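You operate a simulated robot arm through the tools that you are given. There is no shell and no other tool.

You run a simulated robot arm. Do the job below in one go: nothing can be reset, and whatever is moved stays where it is left.

JOB
Pump the vacuum bag down to FLAT and cap its valve again.
Fine: meanwhile the cap goes in the grey holder by the pump; hose back into the white holder by the pump.

It is judged by the outcome, as a careful person would: the job done as asked, and still so three seconds after it is handed in. It fails if anything else is knocked over, pushed out of place, dropped, spilled or broken. Lids that push on must go on centred and level and be pressed home; caps that screw on are set level and turned clockwise until they are tight.

ROBOT AND FRAMES
A 7-joint arm with a two-finger parallel gripper, fixed in place. Base frame: the origin is at the foot of the arm, x ahead of it, y to its left, z up; the work surface is at about z = 700. Units: mm, degrees, N and s.
With the tool pointing down near the work surface it reaches from about 300 to 740 mm from the base axis. Its first joint turns from -115.0 to 115.0 degrees. Payload 3.91 kg.
Tool frame: the origin (TCP) lies between the finger pads and is the grasp point; the fingertips stand 30 mm ahead of it; z points along the fingers, y is the line along which they close. The gripper opens to 110 mm. The fingers are 20 mm wide and 10 mm thick; the gripper's body (48 by 112 mm) begins 55 mm behind the TCP.
Orientation is told as [roll, pitch, yaw] about the base's x, y, z axes, in that order, counted from this pose: with the fingers straight down and closing along the base's y, the tool's x points along the base's -x, its y along +y and its z along -z.

CONTROLS
- The arm moves only by the tool step_arm. Its argument "targets" is text: rows parted by semicolons, each of 6 numbers parted by spaces: the shift along the base's x, y, z in units of 200 mm (1.0 is 200 mm), then the turn, a rotation vector about the base's x, y, z in units of 45 degrees (1.0 is 45 degrees). In form: tx ty tz wx wy wz; .... A call has 1 to 20 rows; each row is the pose to reach, as a shift and turn from the pose commanded when the call began. "fingers" is the gripper command, from -1 (shut) to 1 (fully open), values between in proportion, set as the call begins (left out, the last holds). A call with a number of a shift or a turn outside -1 to 1 is refused whole. Each row takes 0.2 s and may step no farther than 50 mm and 8.6 degrees from the row before; otherwise, or with a gripper value out of range, the whole call is refused. Where a pose cannot be reached the arm comes as near as it can. A force on the tool above 40 N (or 10 N above the force at the start of the call, whichever is more), or a blocked arm, ends the call early, and 0.2 s more pass. The fingers move at their own pace (about 108 mm/s each) and stop on an object; they squeeze with about 21 N. The grip force told is the motor's: it shows also when the fingers shut on nothing. Time passes only in rows, and 0.2 s behind the last, so rows that repeat a pose let the fingers close. It gives the time, the measured TCP pose, the force on the tool (base axes), the opening and the grip force at its end, in the units of the frame above (readings bear some noise), with the torque about the TCP (base axes, N m) and any sound that the robot's microphone picked up.
- Cameras (640 x 400 px; columns grow to the right, rows downward): "scene" is fixed at [221, -650.7, 1500.6]; the picture's right is [0.74, -0.67, 0.00], its down [-0.56, -0.61, -0.57] and it looks along [0.38, 0.42, -0.82] (base axes); focal length 258 px, centre (320, 200). "wrist" rides on the gripper at [73, 17, -103] in the tool frame; the picture's right is [-0.23, 0.97, 0.00], its down [-0.76, -0.18, -0.62] and it looks along [-0.61, -0.14, 0.78] (tool axes); focal length 222 px, centre (320, 200). There is no depth. A picture from a camera that has moved, and an enlarged one, comes with that camera's place and axes in the base frame and with its lens.
- grab_frame(camera): a new picture of that camera. It takes no simulated time.
- raise_lower(by): slides the trunk up (or, below 0, down) by that many mm; the arm rides with it, the base frame stays. It gives what a move gives, with no picture.
- zoom(camera, box): a new picture of the part [left, top, right, bottom] of that camera's present view, enlarged. It takes no simulated time.
- close_job(): hands the job in; it is judged then, once.

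Places have to be worked out from the pictures, the camera data and where the tool is seen. Open the gripper and draw the arm clear of the work before you hand the job in, unless the task says otherwise.

The tools are called after "Emit:" as a command line: name --argument value ..., lists and objects as JSON in quotes. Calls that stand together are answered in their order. step_arm: Moves the arm, as the interface text tells. Its arguments: {"type":"object","properties":{"targets":{"type":"string"},"fingers":{"type":"number"}},"required":["targets"]} The other tools are called the same way: raise_lower (by) slides the trunk up or down; grab_frame (camera) takes a picture; zoom (camera, box) takes an enlarged picture of a part of a camera's view; close_job () hands the job in.

At the start:

```text
time: 0.0
eef_pos: [442.3, -313.7, 1202.2]
orientation: [0.0, 0.1, 0.0]
contact_force: [-0.1, 0.9, -1.0]
wrist_torque: [0.01, 0.0, 0.02]
gripper_width: 110.1
grip_force: 0.1
trunk travel left (down, up): [-700.0, 290.0]
```

scene: 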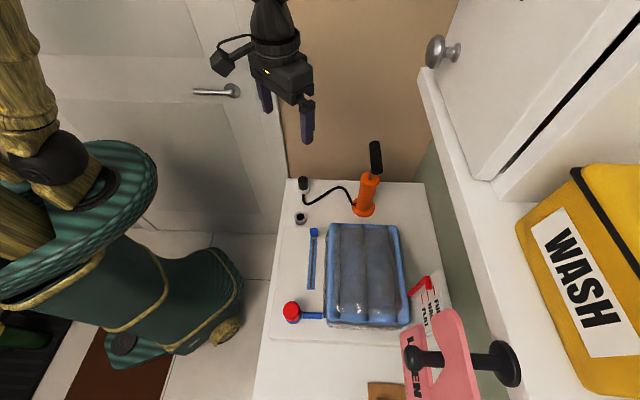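
wrist: 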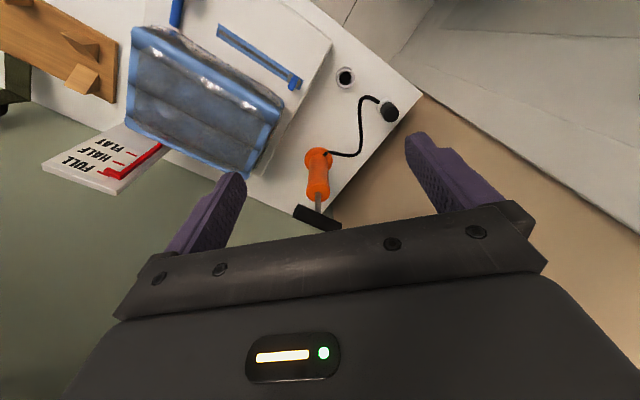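

I start by looking closely at the bench: pump, hose, holders, bag, valve cap and the gauge.

Emit:
zoom --camera "scene" --box '[260, 130, 420, 230]'

Emit:
zoom --camera "scene" --box '[260, 220, 480, 358]'

Emit:
zoom --camera "wrist" --box '[270, 50, 430, 250]'

Emit:
zoom --camera "wrist" --box '[0, 0, 320, 200]'

```text
4.00 times, centred on (340, 180) of scene
camera zoom: at [221.0, -650.7, 1500.6], right [0.74, -0.67, 0.0], down [-0.56, -0.61, -0.57], along [0.38, 0.42, -0.82], focal length 1032 px, centre (240, 280)
```

zoom: 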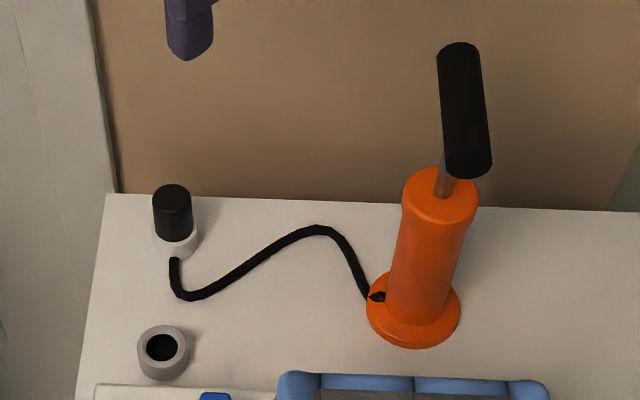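

```text
2.90 times, centred on (370, 289) of scene
camera zoom: at [221.0, -650.7, 1500.6], right [0.74, -0.67, 0.0], down [-0.56, -0.61, -0.57], along [0.38, 0.42, -0.82], focal length 748 px, centre (175, -58)
```

zoom: 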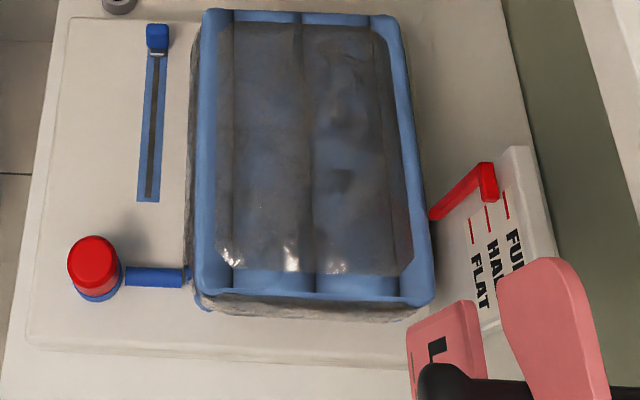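

```text
2.00 times, centred on (350, 150) of wrist
camera zoom: at [368.4, -295.9, 1306.6], right [0.23, 0.97, 0.0], down [0.76, -0.18, 0.62], along [0.61, -0.14, -0.78], focal length 444 px, centre (260, 300)
```

zoom: 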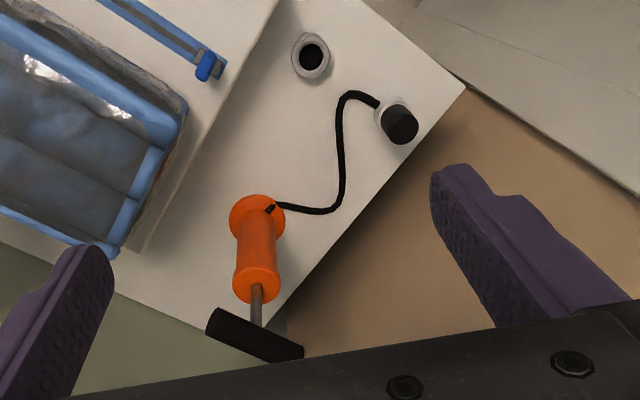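

```text
2.00 times, centred on (160, 100) of wrist
camera zoom: at [368.4, -295.9, 1306.6], right [0.23, 0.97, 0.0], down [0.76, -0.18, 0.62], along [0.61, -0.14, -0.78], focal length 444 px, centre (640, 400)
```

zoom: 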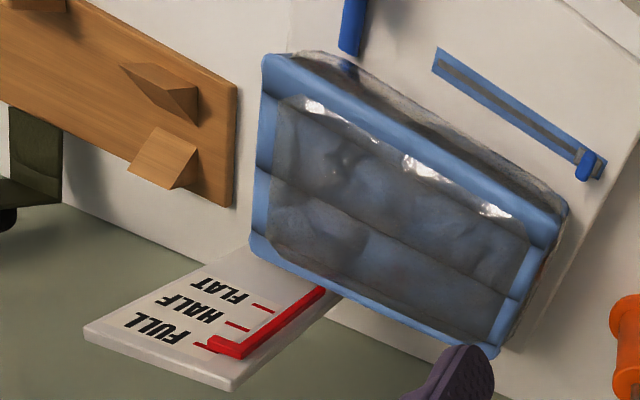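

The bench is turned about 45° from the base. My estimates are: capped valve near (263,-488), grey holder near (476,-266), white holder with hose end near (572,-174), pump near (684,-377) with its handle at about z=970. I move above the valve for a closer look.

Emit:
step_arm --targets "-0.12 -0.12 -0.12 0 0 0; -0.25 -0.25 -0.25 0 0 0; -0.38 -0.38 -0.38 0 0 0; -0.51 -0.51 -0.51 0 0 0; -0.64 -0.64 -0.64 0 0 0; -0.77 -0.76 -0.77 0 0 0; -0.895 -0.87 -0.9 0 0 0; -0.895 -0.87 -0.95 0 0 0"

```text
time: 1.8
eef_pos: [260.2, -487.6, 1012.7]
orientation: [0.0, 0.0, 0.0]
contact_force: [-0.6, 0.4, 0.6]
wrist_torque: [0.02, 0.0, -0.03]
gripper_width: 110.1
grip_force: 0.3
trunk travel left (down, up): [-700.0, 290.0]
```

The arm reached the spot above the valve. I take wrist and scene pictures.

Emit:
grab_frame --camera "wrist"

Emit:
grab_frame --camera "scene"

```text
taken
camera wrist: at [187.0, -470.7, 1117.8], right [0.23, 0.97, 0.0], down [0.76, -0.18, 0.62], along [0.61, -0.14, -0.78], focal length 222 px, centre (320, 200)
```

wrist: 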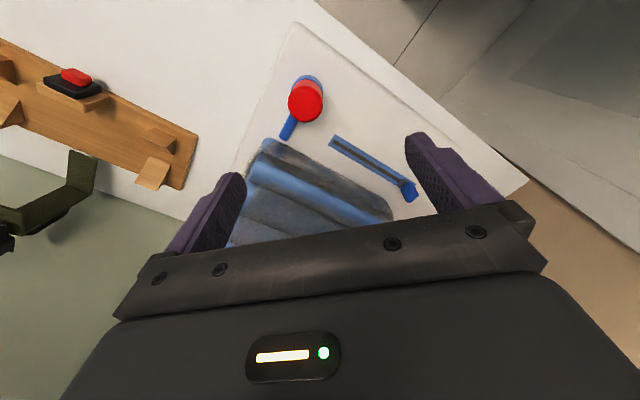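

```text
taken
```

scene: 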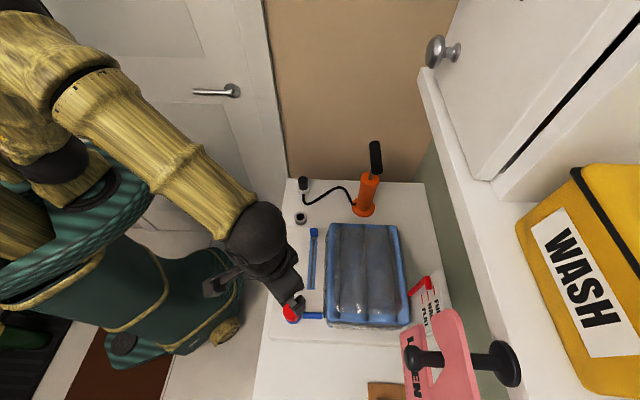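

The capped valve, its tube and the zip strip with slider are in view. I zoom on these before going lower.

Emit:
zoom --camera "wrist" --box '[240, 50, 440, 220]'

Emit:
zoom --camera "scene" --box '[270, 215, 350, 335]'

```text
2.35 times, centred on (340, 135) of wrist
camera zoom: at [187.0, -470.7, 1117.8], right [0.23, 0.97, 0.0], down [0.76, -0.18, 0.62], along [0.61, -0.14, -0.78], focal length 523 px, centre (273, 353)
```

zoom: 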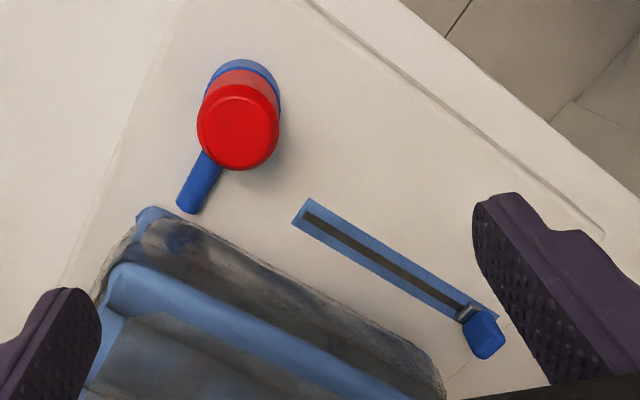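

```text
3.33 times, centred on (310, 275) of scene
camera zoom: at [221.0, -650.7, 1500.6], right [0.74, -0.67, 0.0], down [-0.56, -0.61, -0.57], along [0.38, 0.42, -0.82], focal length 860 px, centre (353, -50)
```

zoom: 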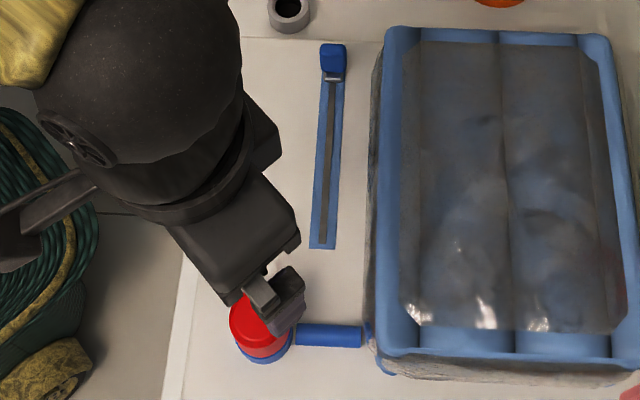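

I go down to about z=860 above the cap, using the wrist estimate (273,-511), and look again.

Emit:
step_arm --targets "0.03 -0.06 -0.2 0 0 0; 0.06 -0.115 -0.4 0 0 0; 0.06 -0.115 -0.6 0 0 0; 0.06 -0.115 -0.75 0 0 0"

Emit:
grab_frame --camera "wrist"

Emit:
zoom --camera "scene" --box '[230, 215, 350, 335]'

```text
time: 2.8
eef_pos: [272.0, -509.0, 863.1]
orientation: [0.0, 0.0, 0.1]
contact_force: [-0.1, -0.5, -0.2]
wrist_torque: [0.0, 0.0, 0.01]
gripper_width: 110.0
grip_force: 0.1
trunk travel left (down, up): [-700.0, 290.0]
```

```text
taken
camera wrist: at [199.0, -492.4, 967.2], right [0.23, 0.97, 0.0], down [0.76, -0.18, 0.62], along [0.61, -0.14, -0.78], focal length 222 px, centre (320, 200)
```

wrist: 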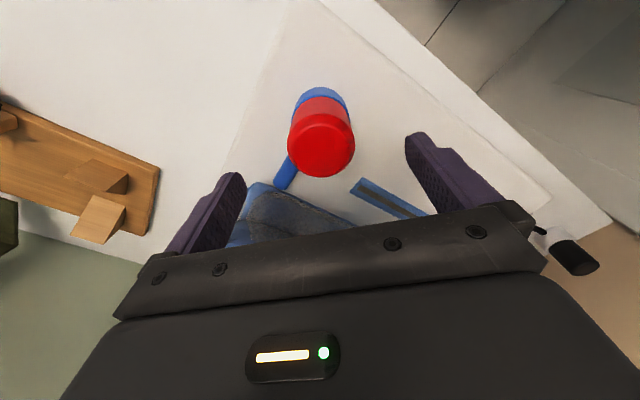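

```text
3.33 times, centred on (290, 275) of scene
camera zoom: at [221.0, -650.7, 1500.6], right [0.74, -0.67, 0.0], down [-0.56, -0.61, -0.57], along [0.38, 0.42, -0.82], focal length 860 px, centre (420, -50)
```

zoom: 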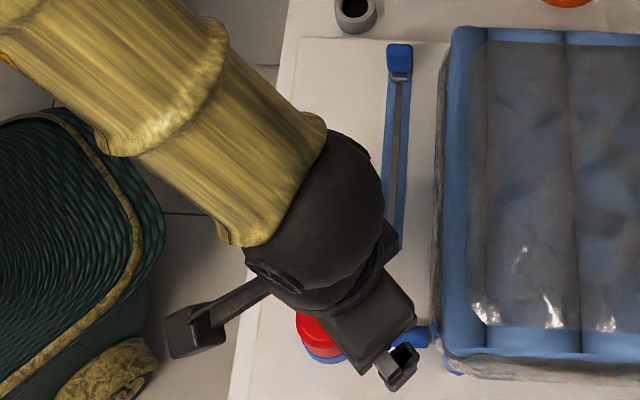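

Triangulating the two wrist views with the scene view puts the cap top at about (260,-506) and z≈825–835, so the valve and cap stand tall. I shift sideways over it at this height, staying open, and check again.

Emit:
step_arm --targets "-0.06 0.015 0.1 0 0 0; -0.06 0.015 0.1 0 0 0"

Emit:
grab_frame --camera "wrist"

Emit:
zoom --camera "scene" --box '[230, 235, 350, 355]'

```text
time: 3.4
eef_pos: [260.3, -506.4, 882.7]
orientation: [0.0, 0.0, 0.1]
contact_force: [0.2, 0.0, 0.3]
wrist_torque: [-0.01, 0.01, 0.04]
gripper_width: 109.8
grip_force: 0.0
trunk travel left (down, up): [-700.0, 290.0]
```

```text
taken
camera wrist: at [187.9, -489.7, 987.6], right [0.23, 0.97, 0.0], down [0.76, -0.18, 0.62], along [0.61, -0.14, -0.78], focal length 222 px, centre (320, 200)
```

wrist: 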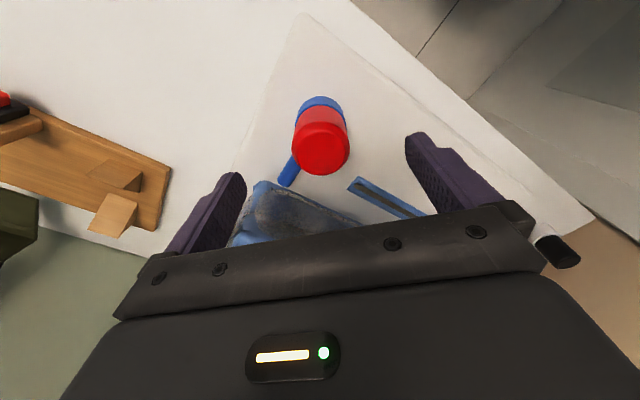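

```text
3.33 times, centred on (290, 295) of scene
camera zoom: at [221.0, -650.7, 1500.6], right [0.74, -0.67, 0.0], down [-0.56, -0.61, -0.57], along [0.38, 0.42, -0.82], focal length 860 px, centre (420, -117)
```

zoom: 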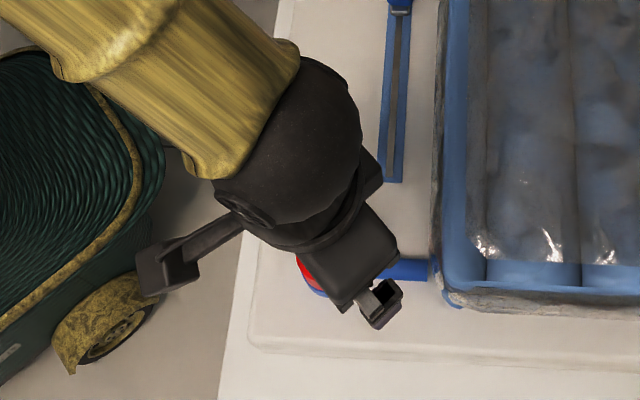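

The cap is centred between the fingers in y. I descend 30 mm with the fingers still wide open and compare again.

Emit:
step_arm --targets "0 0 -0.1 0 0 0; 0 0 -0.2 0 0 0; 0 0 -0.2 0 0 0"

Emit:
zoom --camera "wrist" --box '[200, 60, 440, 210]'

Emit:
zoom --camera "scene" --box '[270, 275, 350, 325]'

```text
time: 4.2
eef_pos: [259.7, -506.2, 842.7]
orientation: [0.0, 0.0, 0.0]
contact_force: [0.0, -0.3, 0.9]
wrist_torque: [0.01, -0.03, -0.01]
gripper_width: 110.2
grip_force: 0.0
trunk travel left (down, up): [-700.0, 290.0]
```

```text
2.67 times, centred on (320, 135) of wrist
camera zoom: at [187.5, -490.4, 948.2], right [0.23, 0.97, 0.0], down [0.76, -0.18, 0.62], along [0.61, -0.14, -0.78], focal length 592 px, centre (320, 373)
```

zoom: 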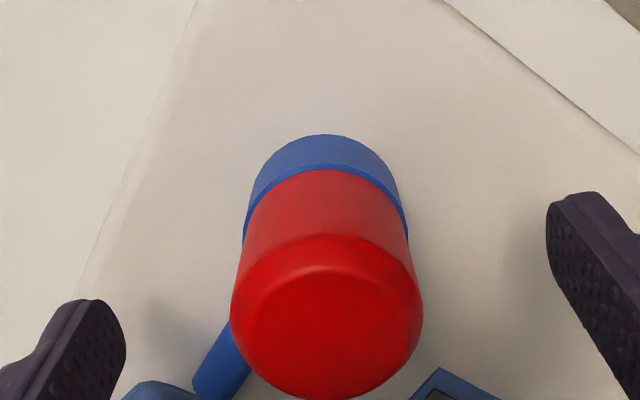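

```text
8.00 times, centred on (310, 300) of scene
camera zoom: at [221.0, -650.7, 1500.6], right [0.74, -0.67, 0.0], down [-0.56, -0.61, -0.57], along [0.38, 0.42, -0.82], focal length 2063 px, centre (400, -600)
```

zoom: 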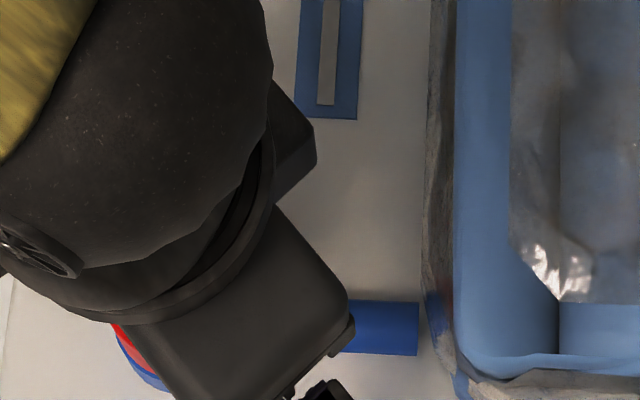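

Triangulation now agrees: cap top at (263,-506,829), about 46 mm wide and 38 mm tall (red from z≈792 to 830). I raise clear and test turning to yaw -90 so I have a long counter-clockwise sweep available.

Emit:
step_arm --targets "0.015 0 0.2 0 0 0; 0.015 0 0.2 0 0 -0.18; 0.015 0 0.2 0 0 -0.36; 0.015 0 0.2 0 0 -0.54; 0.015 0 0.2 0 0 -0.72; 0.015 0 0.2 0 0 -0.9; 0.015 0 0.2 0 0 -1"

Emit:
step_arm --targets "0 0 0 0 0 -0.18; 0 0 0 0 0 -0.36; 0 0 0 0 0 -0.54; 0 0 0 0 0 -0.72; 0 0 0 0 0 -0.9; 0 0 0 0 0 -1"

Emit:
grab_frame --camera "wrist"

Emit:
grab_frame --camera "scene"

```text
time: 5.8
eef_pos: [264.4, -508.3, 882.0]
orientation: [0.0, 0.0, -45.1]
contact_force: [-0.5, 0.0, -0.5]
wrist_torque: [0.0, -0.03, -0.03]
gripper_width: 110.2
grip_force: 0.0
trunk travel left (down, up): [-700.0, 290.0]
```

```text
time: 7.2
eef_pos: [263.1, -508.4, 882.1]
orientation: [-0.1, -0.1, -90.2]
contact_force: [0.3, 0.4, 0.1]
wrist_torque: [-0.02, -0.01, 0.01]
gripper_width: 109.8
grip_force: 0.1
trunk travel left (down, up): [-700.0, 290.0]
```

```text
taken
camera wrist: at [280.6, -434.5, 987.1], right [0.97, -0.23, 0.0], down [-0.18, -0.76, 0.62], along [-0.14, -0.61, -0.78], focal length 222 px, centre (320, 200)
```

wrist: 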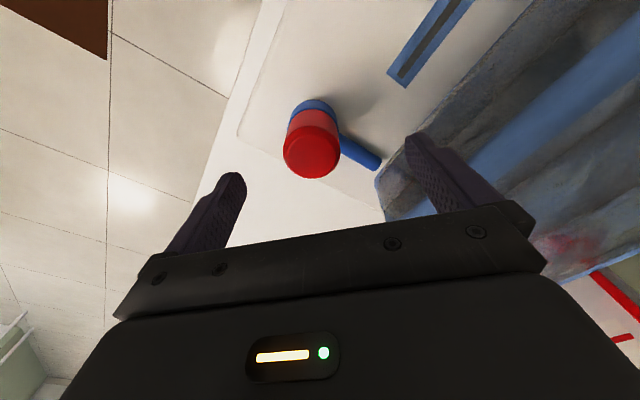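

```text
taken
```

scene: 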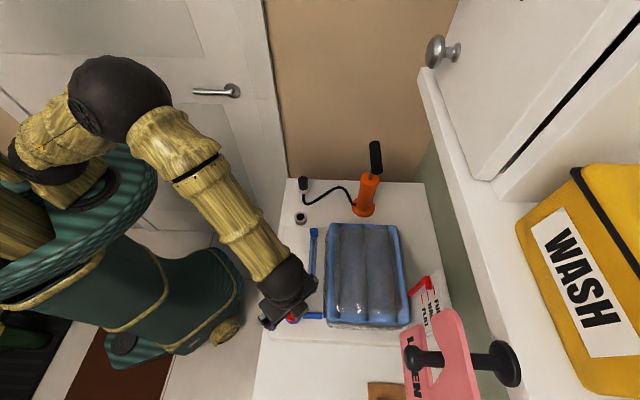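

Combining the yaw 0 and yaw -90 views gives a consistent cap centre of (258,-505) with its top at z≈840. I move onto that axis and descend to TCP z≈838, keeping the fingertips on the red cap only.

Emit:
step_arm --targets "-0.025 0.015 0 0 0 0; -0.025 0.015 -0.1 0 0 0; -0.025 0.015 -0.17 0 0 0; -0.025 0.015 -0.22 0 0 0; -0.025 0.015 -0.22 0 0 0"

Emit:
grab_frame --camera "wrist"

Emit:
zoom --camera "scene" --box '[250, 275, 330, 325]'

```text
time: 8.4
eef_pos: [259.3, -505.1, 837.2]
orientation: [-0.1, -0.1, -90.0]
contact_force: [-0.5, 0.3, 0.2]
wrist_torque: [0.05, 0.02, 0.01]
gripper_width: 110.3
grip_force: 0.0
trunk travel left (down, up): [-700.0, 290.0]
```

```text
taken
camera wrist: at [274.9, -431.5, 942.7], right [0.97, -0.23, 0.0], down [-0.18, -0.76, 0.62], along [-0.14, -0.61, -0.78], focal length 222 px, centre (320, 200)
```

wrist: 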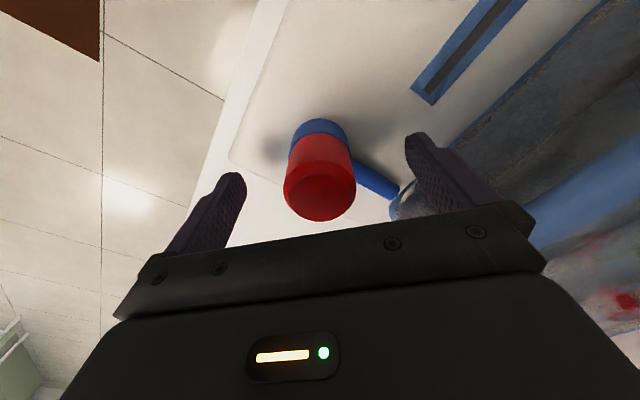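

```text
8.00 times, centred on (290, 300) of scene
camera zoom: at [221.0, -650.7, 1500.6], right [0.74, -0.67, 0.0], down [-0.56, -0.61, -0.57], along [0.38, 0.42, -0.82], focal length 2063 px, centre (560, -600)
```

zoom: 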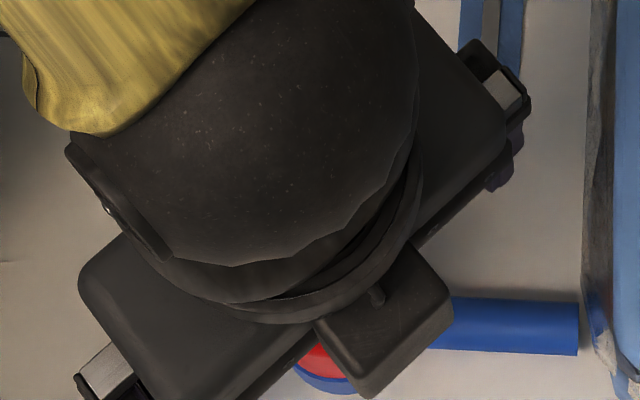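

The cap now sits on the tool axis with its top at z≈839. I first narrow the fingers to about 60 mm and check centring.

Emit:
step_arm --targets "0 0 0 0 0 0; 0 0 0 0 0 0" --fingers 0.09

Emit:
zoom --camera "wrist" --box '[200, 90, 440, 240]'

```text
time: 9.0
eef_pos: [259.2, -503.7, 838.2]
orientation: [0.0, -0.1, -90.1]
contact_force: [-0.3, 1.3, -0.9]
wrist_torque: [0.0, 0.03, 0.0]
gripper_width: 59.9
grip_force: 0.0
trunk travel left (down, up): [-700.0, 290.0]
```

```text
2.67 times, centred on (320, 165) of wrist
camera zoom: at [274.8, -431.5, 942.8], right [0.97, -0.23, 0.0], down [-0.18, -0.76, 0.62], along [-0.14, -0.61, -0.78], focal length 592 px, centre (320, 293)
```

zoom: 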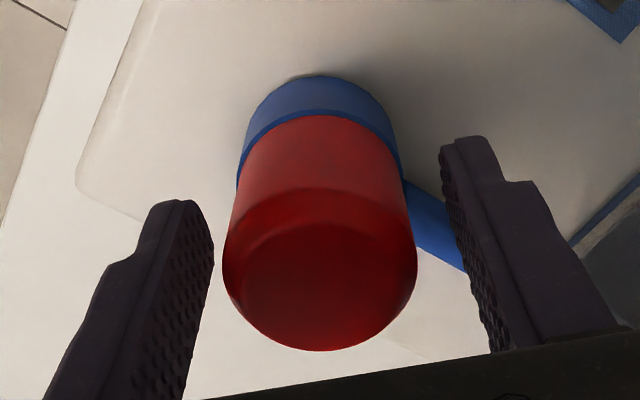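

The cap is centred within about 1 mm between the pads. I close on it.

Emit:
step_arm --targets "0 0 0 0 0 0; 0 0 0 0 0 0; 0 0 0 0 0 0" --fingers -1

```text
time: 9.8
eef_pos: [257.7, -503.7, 837.9]
orientation: [0.0, -0.1, -90.0]
contact_force: [-1.3, -0.4, -0.1]
wrist_torque: [0.02, -0.17, 0.06]
gripper_width: 40.5
grip_force: 20.6
trunk travel left (down, up): [-700.0, 290.0]
```

The cap is gripped at 40.5 mm with little side force. I turn counter-clockwise 45° and watch the torque and vertical force.

Emit:
step_arm --targets "0 0 0 0 0 0.1; 0 0 0 0 0 0.25; 0 0 0 0 0 0.4; 0 0 0 0 0 0.55; 0 0 0 0 0 0.7; 0 0 0 0 0 0.85; 0 0 0 0 0 1"

```text
time: 11.4
eef_pos: [258.1, -504.8, 838.8]
orientation: [0.0, 0.0, -45.0]
contact_force: [-4.6, -0.7, 0.0]
wrist_torque: [0.01, -0.02, -0.27]
gripper_width: 41.1
grip_force: 20.7
trunk travel left (down, up): [-700.0, 290.0]
```

It turned with about 0.27 N·m of resistance. I continue to yaw 0, then +45.

Emit:
step_arm --targets "0 0 0 0 0 0.15; 0 0 0 0 0 0.3; 0 0 0 0 0 0.45; 0 0 0 0 0 0.6; 0 0 0 0 0 0.75; 0 0 0 0 0 0.9; 0 0 0 0 0 1"

Emit:
step_arm --targets "0 0 0 0 0 0.15; 0 0 0 0 0 0.3; 0 0 0 0 0 0.45; 0 0 0 0 0 0.6; 0 0 0 0 0 0.75; 0 0 0 0 0 0.9; 0 0 0 0 0 1"

Emit:
zoom --camera "wrist" --box '[200, 90, 440, 240]'

```text
time: 13.0
eef_pos: [257.2, -505.3, 839.6]
orientation: [-0.1, -0.2, 0.0]
contact_force: [-5.2, -11.5, 2.2]
wrist_torque: [0.08, -0.12, -0.45]
gripper_width: 40.6
grip_force: 20.9
trunk travel left (down, up): [-700.0, 290.0]
```

```text
time: 14.6
eef_pos: [259.8, -505.9, 838.0]
orientation: [0.1, -0.1, 45.0]
contact_force: [3.6, -7.3, -0.7]
wrist_torque: [-0.13, -0.11, -0.34]
gripper_width: 40.3
grip_force: 21.5
trunk travel left (down, up): [-700.0, 290.0]
```

```text
2.67 times, centred on (320, 165) of wrist
camera zoom: at [195.0, -544.2, 942.8], right [-0.53, 0.85, 0.0], down [0.66, 0.41, 0.62], along [0.53, 0.33, -0.78], focal length 592 px, centre (320, 293)
```

zoom: 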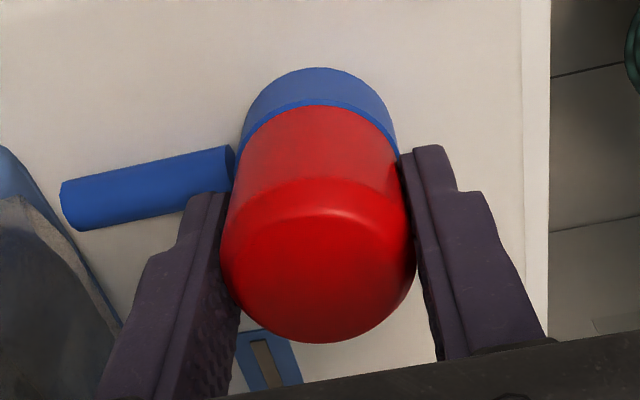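

The torque stays around -0.3 to -0.45 N·m. I turn on to +90 and +125, checking that joint limits don't intervene.

Emit:
step_arm --targets "0 0 0 0 0 0.15; 0 0 0 0 0 0.3; 0 0 0 0 0 0.45; 0 0 0 0 0 0.6; 0 0 0 0 0 0.75; 0 0 0 0 0 0.9; 0 0 0 0 0 1"

Emit:
zoom --camera "wrist" --box '[200, 90, 440, 240]'

```text
time: 16.2
eef_pos: [257.7, -504.4, 838.7]
orientation: [0.1, -0.3, 90.1]
contact_force: [-0.1, -0.5, -0.4]
wrist_torque: [-0.1, -0.35, -0.23]
gripper_width: 40.7
grip_force: 20.9
trunk travel left (down, up): [-700.0, 290.0]
```

```text
2.67 times, centred on (320, 165) of wrist
camera zoom: at [240.9, -576.5, 943.2], right [-0.97, 0.23, 0.0], down [0.18, 0.76, 0.62], along [0.14, 0.61, -0.78], focal length 592 px, centre (320, 293)
```

zoom: 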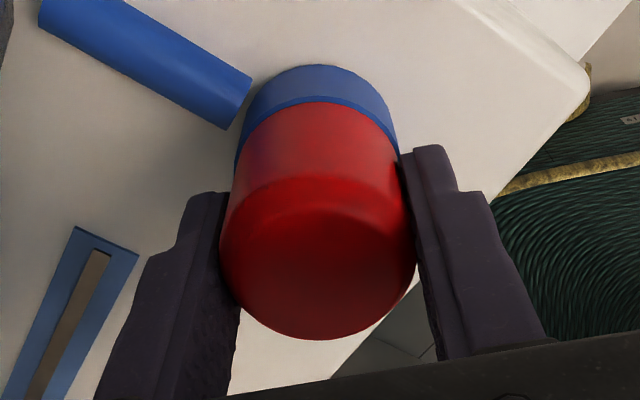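

Side forces have vanished after 180° of turning. I try a gentle 6 mm lift to see whether the cap is free.

Emit:
step_arm --targets "0 0 0.01 0 0 0; 0 0 0.02 0 0 0; 0 0 0.03 0 0 0; 0 0 0.03 0 0 0"

Emit:
zoom --camera "wrist" --box '[200, 90, 440, 240]'

```text
time: 17.2
eef_pos: [259.4, -503.6, 845.5]
orientation: [0.1, -0.2, 90.0]
contact_force: [-0.5, -0.4, -0.7]
wrist_torque: [-0.03, 0.0, 0.03]
gripper_width: 40.8
grip_force: 20.9
trunk travel left (down, up): [-700.0, 290.0]
```

```text
2.67 times, centred on (320, 165) of wrist
camera zoom: at [240.8, -576.4, 949.5], right [-0.97, 0.23, 0.0], down [0.18, 0.76, 0.62], along [0.14, 0.61, -0.78], focal length 592 px, centre (320, 293)
```

zoom: 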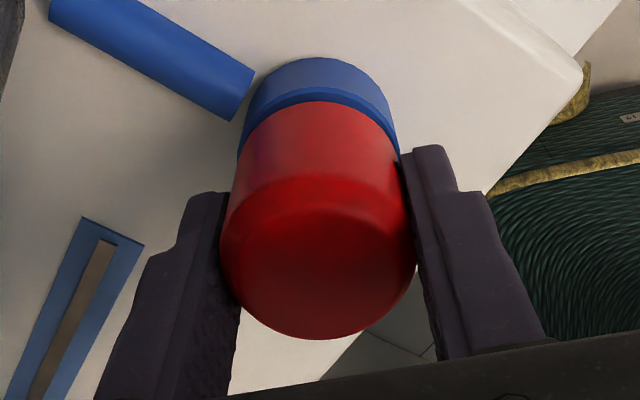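

The cap came up freely with the gripper. I lift it well clear, then carry it toward the grey holder, turning back to yaw 0 on the way.

Emit:
step_arm --targets "0 0 0.2 0 0 0; 0 0 0.4 0 0 0; 0 0 0.6 0 0 0; 0.1 0.12 0.7 0 0 -0.18; 0.22 0.24 0.7 0 0 -0.36; 0.34 0.37 0.7 0 0 -0.54; 0.46 0.5 0.7 0 0 -0.72; 0.58 0.63 0.7 0 0 -0.9; 0.6 0.65 0.7 0 0 -1; 0.6 0.65 0.7 0 0 -1"

Emit:
step_arm --targets "0 0 0 0 0 -0.18; 0 0 0 0 0 -0.36; 0 0 0 0 0 -0.54; 0 0 0 0 0 -0.72; 0 0 0 0 0 -0.9; 0 0 0 0 0 -1; 0 0 0 0 0 -1"

Emit:
grab_frame --camera "wrist"

Emit:
grab_frame --camera "scene"

```text
time: 19.4
eef_pos: [378.7, -374.5, 984.4]
orientation: [-0.1, 0.0, 44.9]
contact_force: [-0.1, 0.0, 0.0]
wrist_torque: [-0.03, 0.02, -0.01]
gripper_width: 40.5
grip_force: 20.6
trunk travel left (down, up): [-700.0, 290.0]
```

```text
time: 21.0
eef_pos: [378.7, -374.1, 985.2]
orientation: [0.0, 0.1, -0.2]
contact_force: [-0.1, 0.1, -1.1]
wrist_torque: [0.0, -0.01, -0.01]
gripper_width: 40.3
grip_force: 20.8
trunk travel left (down, up): [-700.0, 290.0]
```

```text
taken
camera wrist: at [306.1, -357.1, 1089.0], right [0.23, 0.97, 0.0], down [0.76, -0.18, 0.62], along [0.61, -0.14, -0.78], focal length 222 px, centre (320, 200)
```

wrist: 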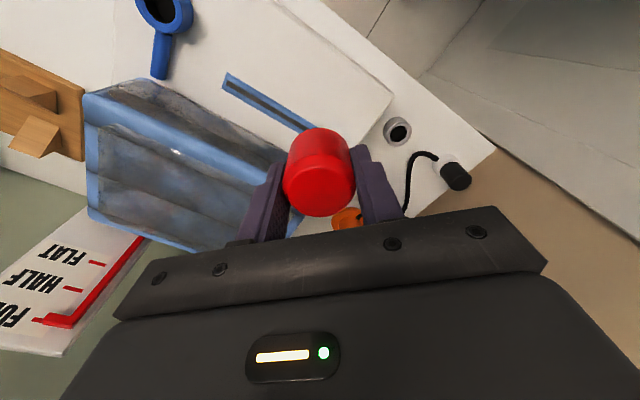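

```text
taken
```

scene: 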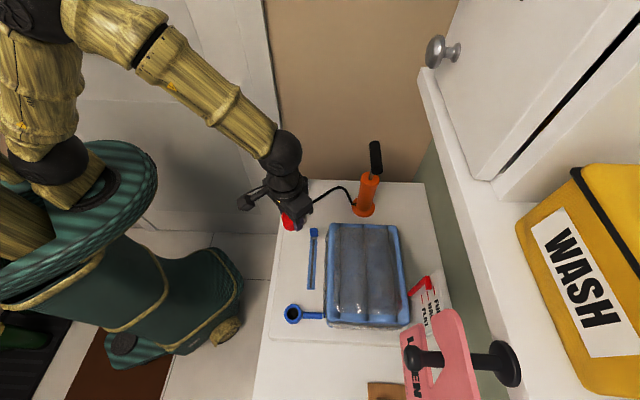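

The valve is now open and the grey holder is visible. I zoom on the holder, the valve and the zip.

Emit:
zoom --camera "wrist" --box '[360, 90, 488, 210]'

Emit:
zoom --camera "wrist" --box '[100, 0, 340, 150]'

Emit:
zoom --camera "scene" --box '[270, 220, 350, 340]'

```text
3.33 times, centred on (424, 150) of wrist
camera zoom: at [306.1, -357.1, 1089.0], right [0.23, 0.97, 0.0], down [0.76, -0.18, 0.62], along [0.61, -0.14, -0.78], focal length 740 px, centre (-27, 367)
```

zoom: 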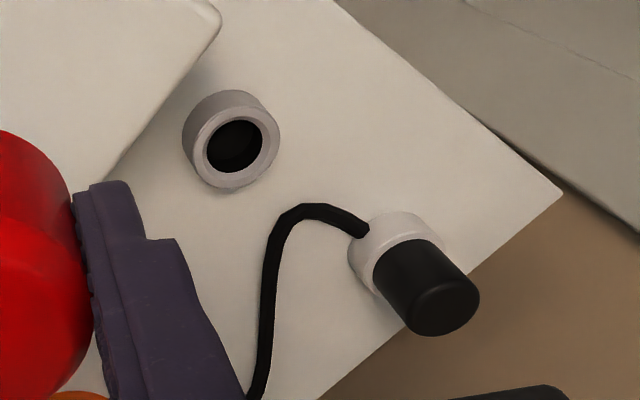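

```text
2.67 times, centred on (220, 75) of wrist
camera zoom: at [306.1, -357.1, 1089.0], right [0.23, 0.97, 0.0], down [0.76, -0.18, 0.62], along [0.61, -0.14, -0.78], focal length 592 px, centre (587, 533)
```

zoom: 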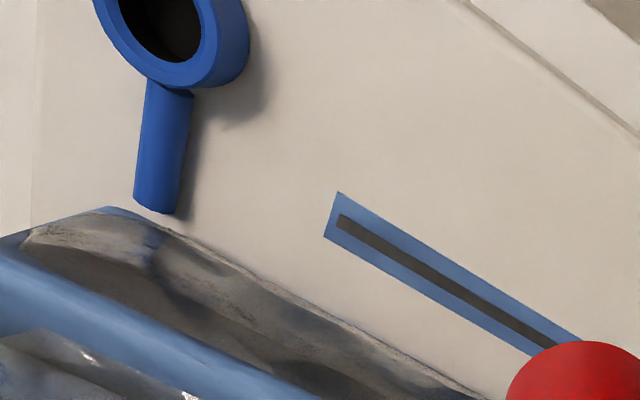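

```text
3.33 times, centred on (310, 280) of scene
camera zoom: at [221.0, -650.7, 1500.6], right [0.74, -0.67, 0.0], down [-0.56, -0.61, -0.57], along [0.38, 0.42, -0.82], focal length 860 px, centre (353, -67)
```

zoom: 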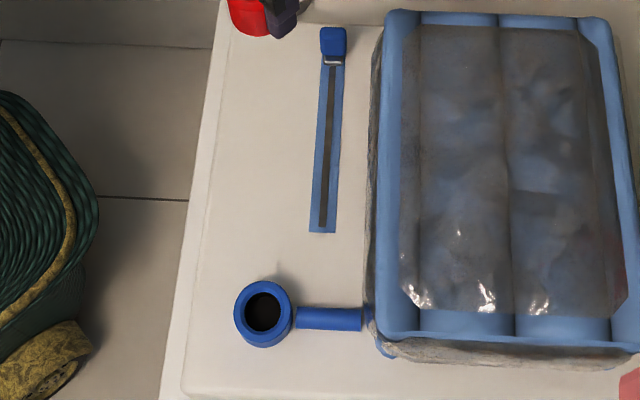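

Both the valve and grey holder are rings with a bore, so the cap likely has a plug under it. I zoom on the held cap from the scene camera.

Emit:
zoom --camera "scene" --box '[265, 190, 325, 240]'

Emit:
zoom --camera "wrist" --box '[260, 110, 400, 230]'

```text
8.00 times, centred on (295, 215) of scene
camera zoom: at [221.0, -650.7, 1500.6], right [0.74, -0.67, 0.0], down [-0.56, -0.61, -0.57], along [0.38, 0.42, -0.82], focal length 2063 px, centre (520, 80)
```

zoom: 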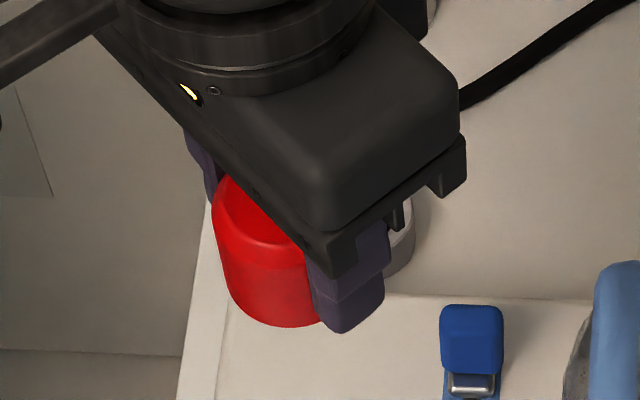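

```text
3.33 times, centred on (330, 170) of wrist
camera zoom: at [306.1, -357.1, 1089.0], right [0.23, 0.97, 0.0], down [0.76, -0.18, 0.62], along [0.61, -0.14, -0.78], focal length 740 px, centre (287, 300)
```

zoom: 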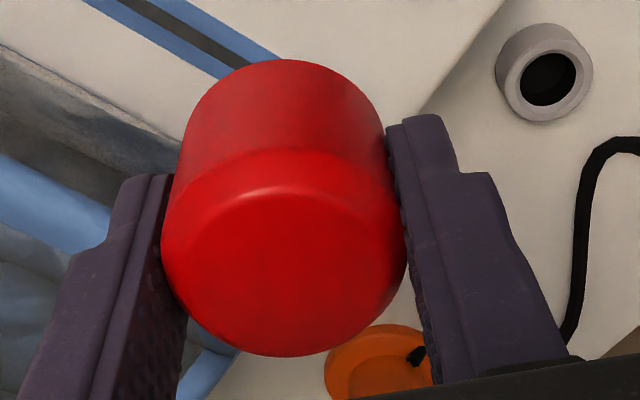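

Three rays intersect consistently: grey holder's top rim is at about (483,-259,722), outer ≈48 mm, bore ≈29 mm. I move the cap above it at z≈860 and re-check.

Emit:
step_arm --targets "0.11 0.12 0 0 0 0; 0.24 0.26 0 0 0 0; 0.37 0.4 0 0 0 0; 0.48 0.53 -0.05 0 0 0; 0.522 0.576 -0.2 0 0 0; 0.522 0.576 -0.4 0 0 0; 0.522 0.576 -0.55 0 0 0; 0.522 0.576 -0.62 0 0 0; 0.522 0.576 -0.62 0 0 0"

Emit:
zoom --camera "wrist" --box '[220, 60, 420, 185]'

Emit:
zoom --camera "scene" --box '[260, 160, 360, 250]'

```text
time: 23.0
eef_pos: [482.7, -257.9, 859.5]
orientation: [-0.1, 0.0, 0.0]
contact_force: [0.7, 0.9, -0.8]
wrist_torque: [-0.02, 0.01, 0.0]
gripper_width: 40.4
grip_force: 20.9
trunk travel left (down, up): [-700.0, 290.0]
```

```text
3.20 times, centred on (320, 122) of wrist
camera zoom: at [409.3, -241.0, 965.0], right [0.23, 0.97, 0.0], down [0.76, -0.18, 0.62], along [0.61, -0.14, -0.78], focal length 711 px, centre (320, 448)
```

zoom: 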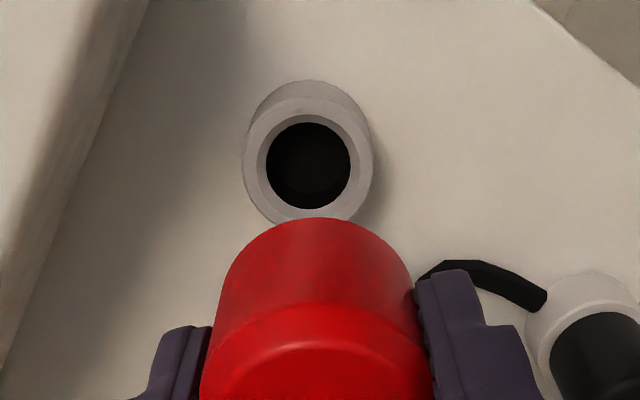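

```text
4.44 times, centred on (310, 205) of scene
camera zoom: at [221.0, -650.7, 1500.6], right [0.74, -0.67, 0.0], down [-0.56, -0.61, -0.57], along [0.38, 0.42, -0.82], focal length 1146 px, centre (364, 178)
```

zoom: 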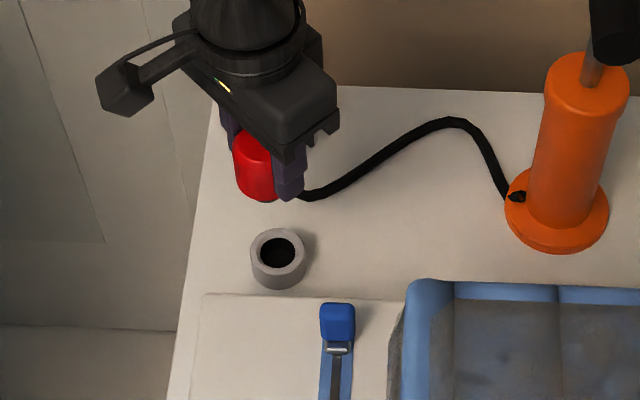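

The refined holder centre is about (479,-261) with its rim at z≈730. I shift there, lower to z≈790 and check alignment from the scene camera.

Emit:
step_arm --targets "-0.015 -0.014 0 0 0 0; -0.015 -0.014 -0.15 0 0 0; -0.015 -0.014 -0.28 0 0 0; -0.015 -0.014 -0.35 0 0 0; -0.015 -0.014 -0.35 0 0 0"

Emit:
zoom --camera "wrist" --box '[220, 60, 420, 185]'

Emit:
zoom --camera "scene" --box '[280, 190, 330, 240]'

```text
time: 24.2
eef_pos: [481.8, -262.1, 788.5]
orientation: [0.0, 0.0, 0.0]
contact_force: [-0.1, 0.5, -0.2]
wrist_torque: [0.03, 0.01, 0.02]
gripper_width: 40.7
grip_force: 21.1
trunk travel left (down, up): [-700.0, 290.0]
```

```text
3.20 times, centred on (320, 122) of wrist
camera zoom: at [407.5, -244.6, 894.8], right [0.23, 0.97, 0.0], down [0.76, -0.18, 0.62], along [0.61, -0.14, -0.78], focal length 711 px, centre (320, 448)
```

zoom: 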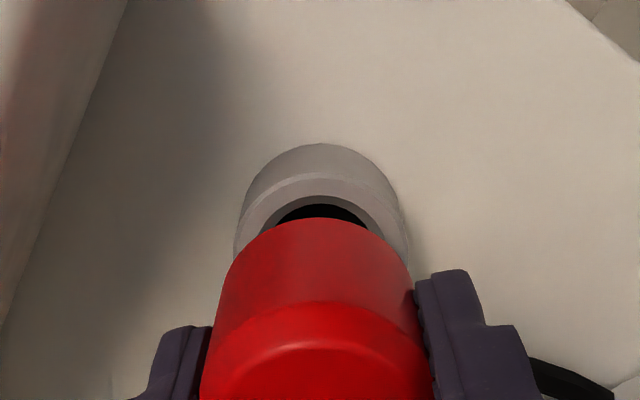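

```text
8.00 times, centred on (305, 215) of scene
camera zoom: at [221.0, -650.7, 1500.6], right [0.74, -0.67, 0.0], down [-0.56, -0.61, -0.57], along [0.38, 0.42, -0.82], focal length 2063 px, centre (440, 80)
```

zoom: 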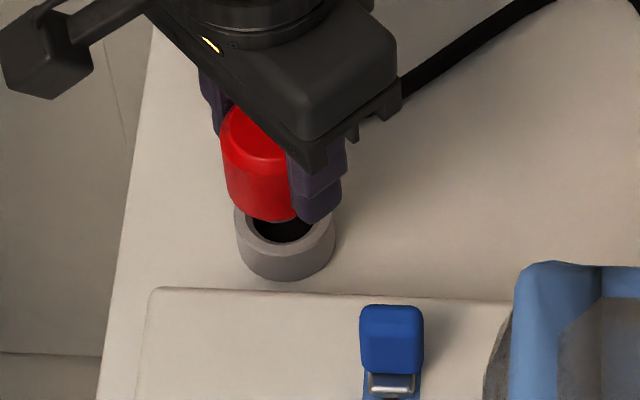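

The ring is centred beneath the cap to within about 1 mm. I lower slowly toward contact.

Emit:
step_arm --targets "0 0 -0.025 0 0 0; 0 0 -0.05 0 0 0; 0 0 -0.075 0 0 0; 0 0 -0.075 0 0 0"

Emit:
zoom --camera "scene" --box '[280, 190, 330, 240]'

```text
time: 25.2
eef_pos: [479.5, -261.3, 774.8]
orientation: [0.0, 0.0, -0.1]
contact_force: [-0.6, -0.3, -0.7]
wrist_torque: [0.01, -0.01, -0.03]
gripper_width: 40.2
grip_force: 21.6
trunk travel left (down, up): [-700.0, 290.0]
```

```text
8.00 times, centred on (305, 215) of scene
camera zoom: at [221.0, -650.7, 1500.6], right [0.74, -0.67, 0.0], down [-0.56, -0.61, -0.57], along [0.38, 0.42, -0.82], focal length 2063 px, centre (440, 80)
```

zoom: 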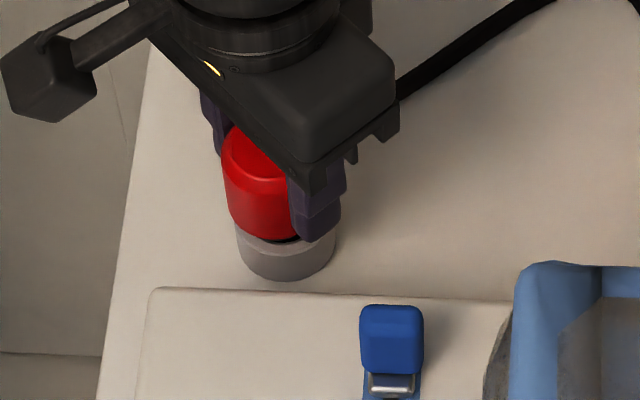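

The cap is just above the rim, but from this view it seems a couple of mm left of the ring. I zoom more to measure the edges.

Emit:
zoom --camera "scene" --box '[298, 202, 328, 228]'

Emit:
zoom --camera "wrist" --box '[270, 90, 370, 190]'

```text
15.38 times, centred on (313, 215) of scene
camera zoom: at [221.0, -650.7, 1500.6], right [0.74, -0.67, 0.0], down [-0.56, -0.61, -0.57], along [0.38, 0.42, -0.82], focal length 3967 px, centre (428, -31)
```

zoom: 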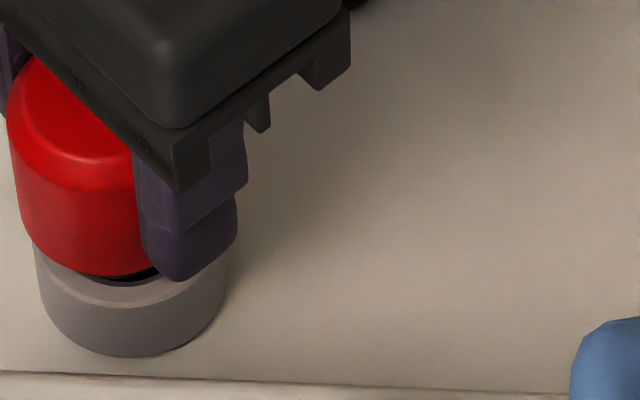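

```text
4.00 times, centred on (320, 140) of wrist
camera zoom: at [406.8, -244.1, 879.7], right [0.23, 0.97, 0.0], down [0.76, -0.18, 0.62], along [0.61, -0.14, -0.78], focal length 888 px, centre (320, 440)
```

zoom: 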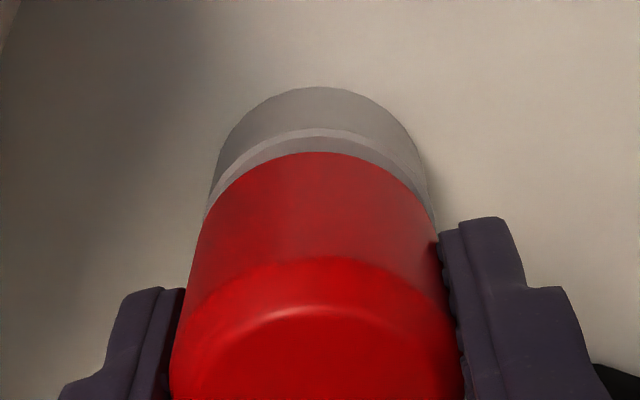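

Wrist and scene views together put the ring about 2.5 mm further in +x and 1 mm in -y, with its rim at z≈723. I correct and recheck before lowering.

Emit:
step_arm --targets "0.0125 -0.005 0 0 0 0; 0.0125 -0.005 -0.02 0 0 0; 0.0125 -0.005 -0.02 0 0 0"

Emit:
zoom --camera "scene" --box '[293, 202, 323, 228]'

Emit:
zoom --camera "wrist" --box '[270, 90, 370, 190]'

```text
time: 26.0
eef_pos: [482.9, -262.7, 771.0]
orientation: [0.0, 0.0, 0.0]
contact_force: [-0.2, 0.5, -0.4]
wrist_torque: [-0.03, 0.02, 0.02]
gripper_width: 40.3
grip_force: 20.9
trunk travel left (down, up): [-700.0, 290.0]
```

```text
15.38 times, centred on (308, 215) of scene
camera zoom: at [221.0, -650.7, 1500.6], right [0.74, -0.67, 0.0], down [-0.56, -0.61, -0.57], along [0.38, 0.42, -0.82], focal length 3967 px, centre (505, -31)
```

zoom: 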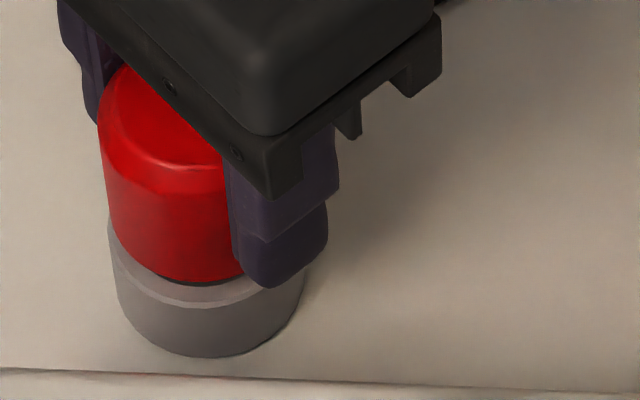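

```text
4.00 times, centred on (320, 140) of wrist
camera zoom: at [409.2, -245.7, 876.4], right [0.23, 0.97, 0.0], down [0.76, -0.18, 0.62], along [0.61, -0.14, -0.78], focal length 888 px, centre (320, 440)
```

zoom: 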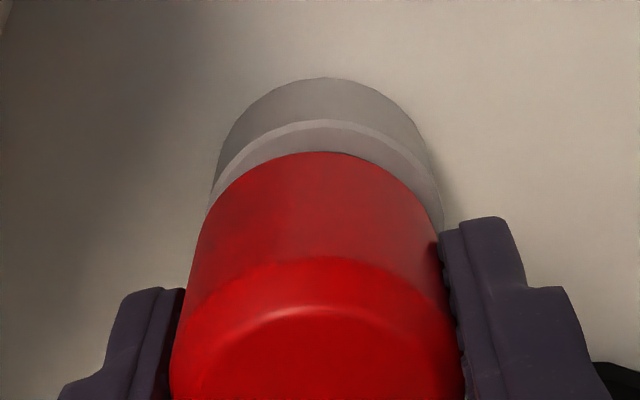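

Now nearly centred; the wrist view shows about 1 mm left to correct toward +y. I correct that and lower in small steps until contact.

Emit:
step_arm --targets "0.0045 0.004 0 0 0 0; 0.0045 0.004 -0.01 0 0 0; 0.0045 0.004 -0.02 0 0 0; 0.0045 0.004 -0.03 0 0 0; 0.0045 0.004 -0.03 0 0 0"

Emit:
zoom --camera "scene" --box '[293, 202, 323, 228]'

```text
time: 27.2
eef_pos: [483.7, -261.9, 765.3]
orientation: [-0.1, 0.0, 0.0]
contact_force: [0.1, -0.3, -0.9]
wrist_torque: [0.01, 0.0, 0.0]
gripper_width: 40.5
grip_force: 21.0
trunk travel left (down, up): [-700.0, 290.0]
```

```text
15.38 times, centred on (308, 215) of scene
camera zoom: at [221.0, -650.7, 1500.6], right [0.74, -0.67, 0.0], down [-0.56, -0.61, -0.57], along [0.38, 0.42, -0.82], focal length 3967 px, centre (505, -31)
```

zoom: 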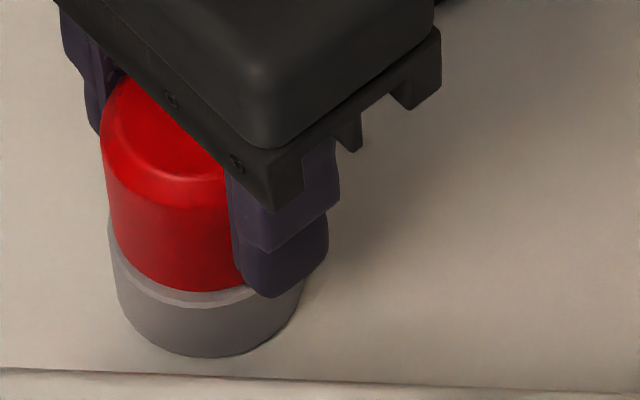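

No contact yet, the gap is about 4 mm. I keep lowering in 2 mm steps.

Emit:
step_arm --targets "0 0 -0.01 0 0 0; 0 0 -0.02 0 0 0; 0 0 -0.02 0 0 0"

Emit:
zoom --camera "scene" --box '[293, 202, 323, 228]'

```text
time: 28.0
eef_pos: [482.6, -262.2, 762.6]
orientation: [-0.1, -0.2, 0.1]
contact_force: [0.1, 1.4, 17.6]
wrist_torque: [0.03, 0.32, 0.16]
gripper_width: 41.0
grip_force: 21.3
trunk travel left (down, up): [-700.0, 290.0]
```

```text
15.38 times, centred on (308, 215) of scene
camera zoom: at [221.0, -650.7, 1500.6], right [0.74, -0.67, 0.0], down [-0.56, -0.61, -0.57], along [0.38, 0.42, -0.82], focal length 3967 px, centre (505, -31)
```

zoom: 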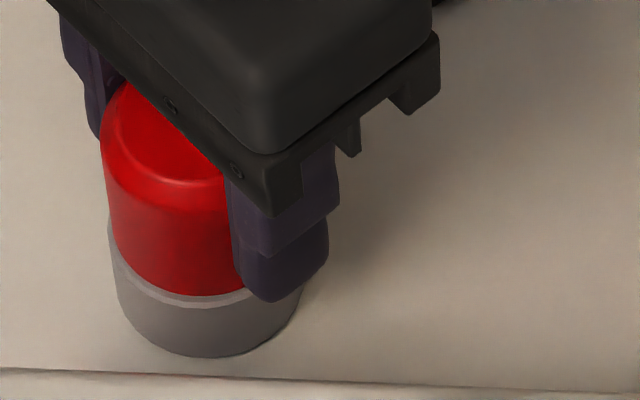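

Contact of 17.6 N at TCP z≈762.5, with the torque indicating the touch is on the -x side. It may be the plug edge on the rim, so I back up 2 mm, shift +1.5 mm in x and try again to compare the contact height.

Emit:
step_arm --targets "0 0 0.015 0 0 0; 0.0075 0 0.015 0 0 0; 0.0075 0 0.005 0 0 0; 0.0075 0 -0.005 0 0 0; 0.0075 0 -0.005 0 0 0"

Emit:
zoom --camera "wrist" --box '[270, 90, 370, 190]'

```text
time: 29.2
eef_pos: [484.7, -261.2, 763.5]
orientation: [-0.1, -0.1, -0.1]
contact_force: [-4.7, 1.4, 17.7]
wrist_torque: [0.1, 0.12, 0.19]
gripper_width: 40.9
grip_force: 21.4
trunk travel left (down, up): [-700.0, 290.0]
```

```text
4.00 times, centred on (320, 140) of wrist
camera zoom: at [410.5, -244.2, 866.5], right [0.23, 0.97, 0.0], down [0.76, -0.18, 0.63], along [0.61, -0.14, -0.78], focal length 888 px, centre (320, 440)
```

zoom: 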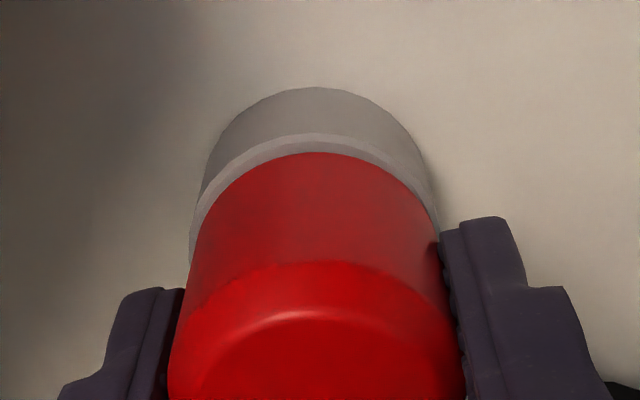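

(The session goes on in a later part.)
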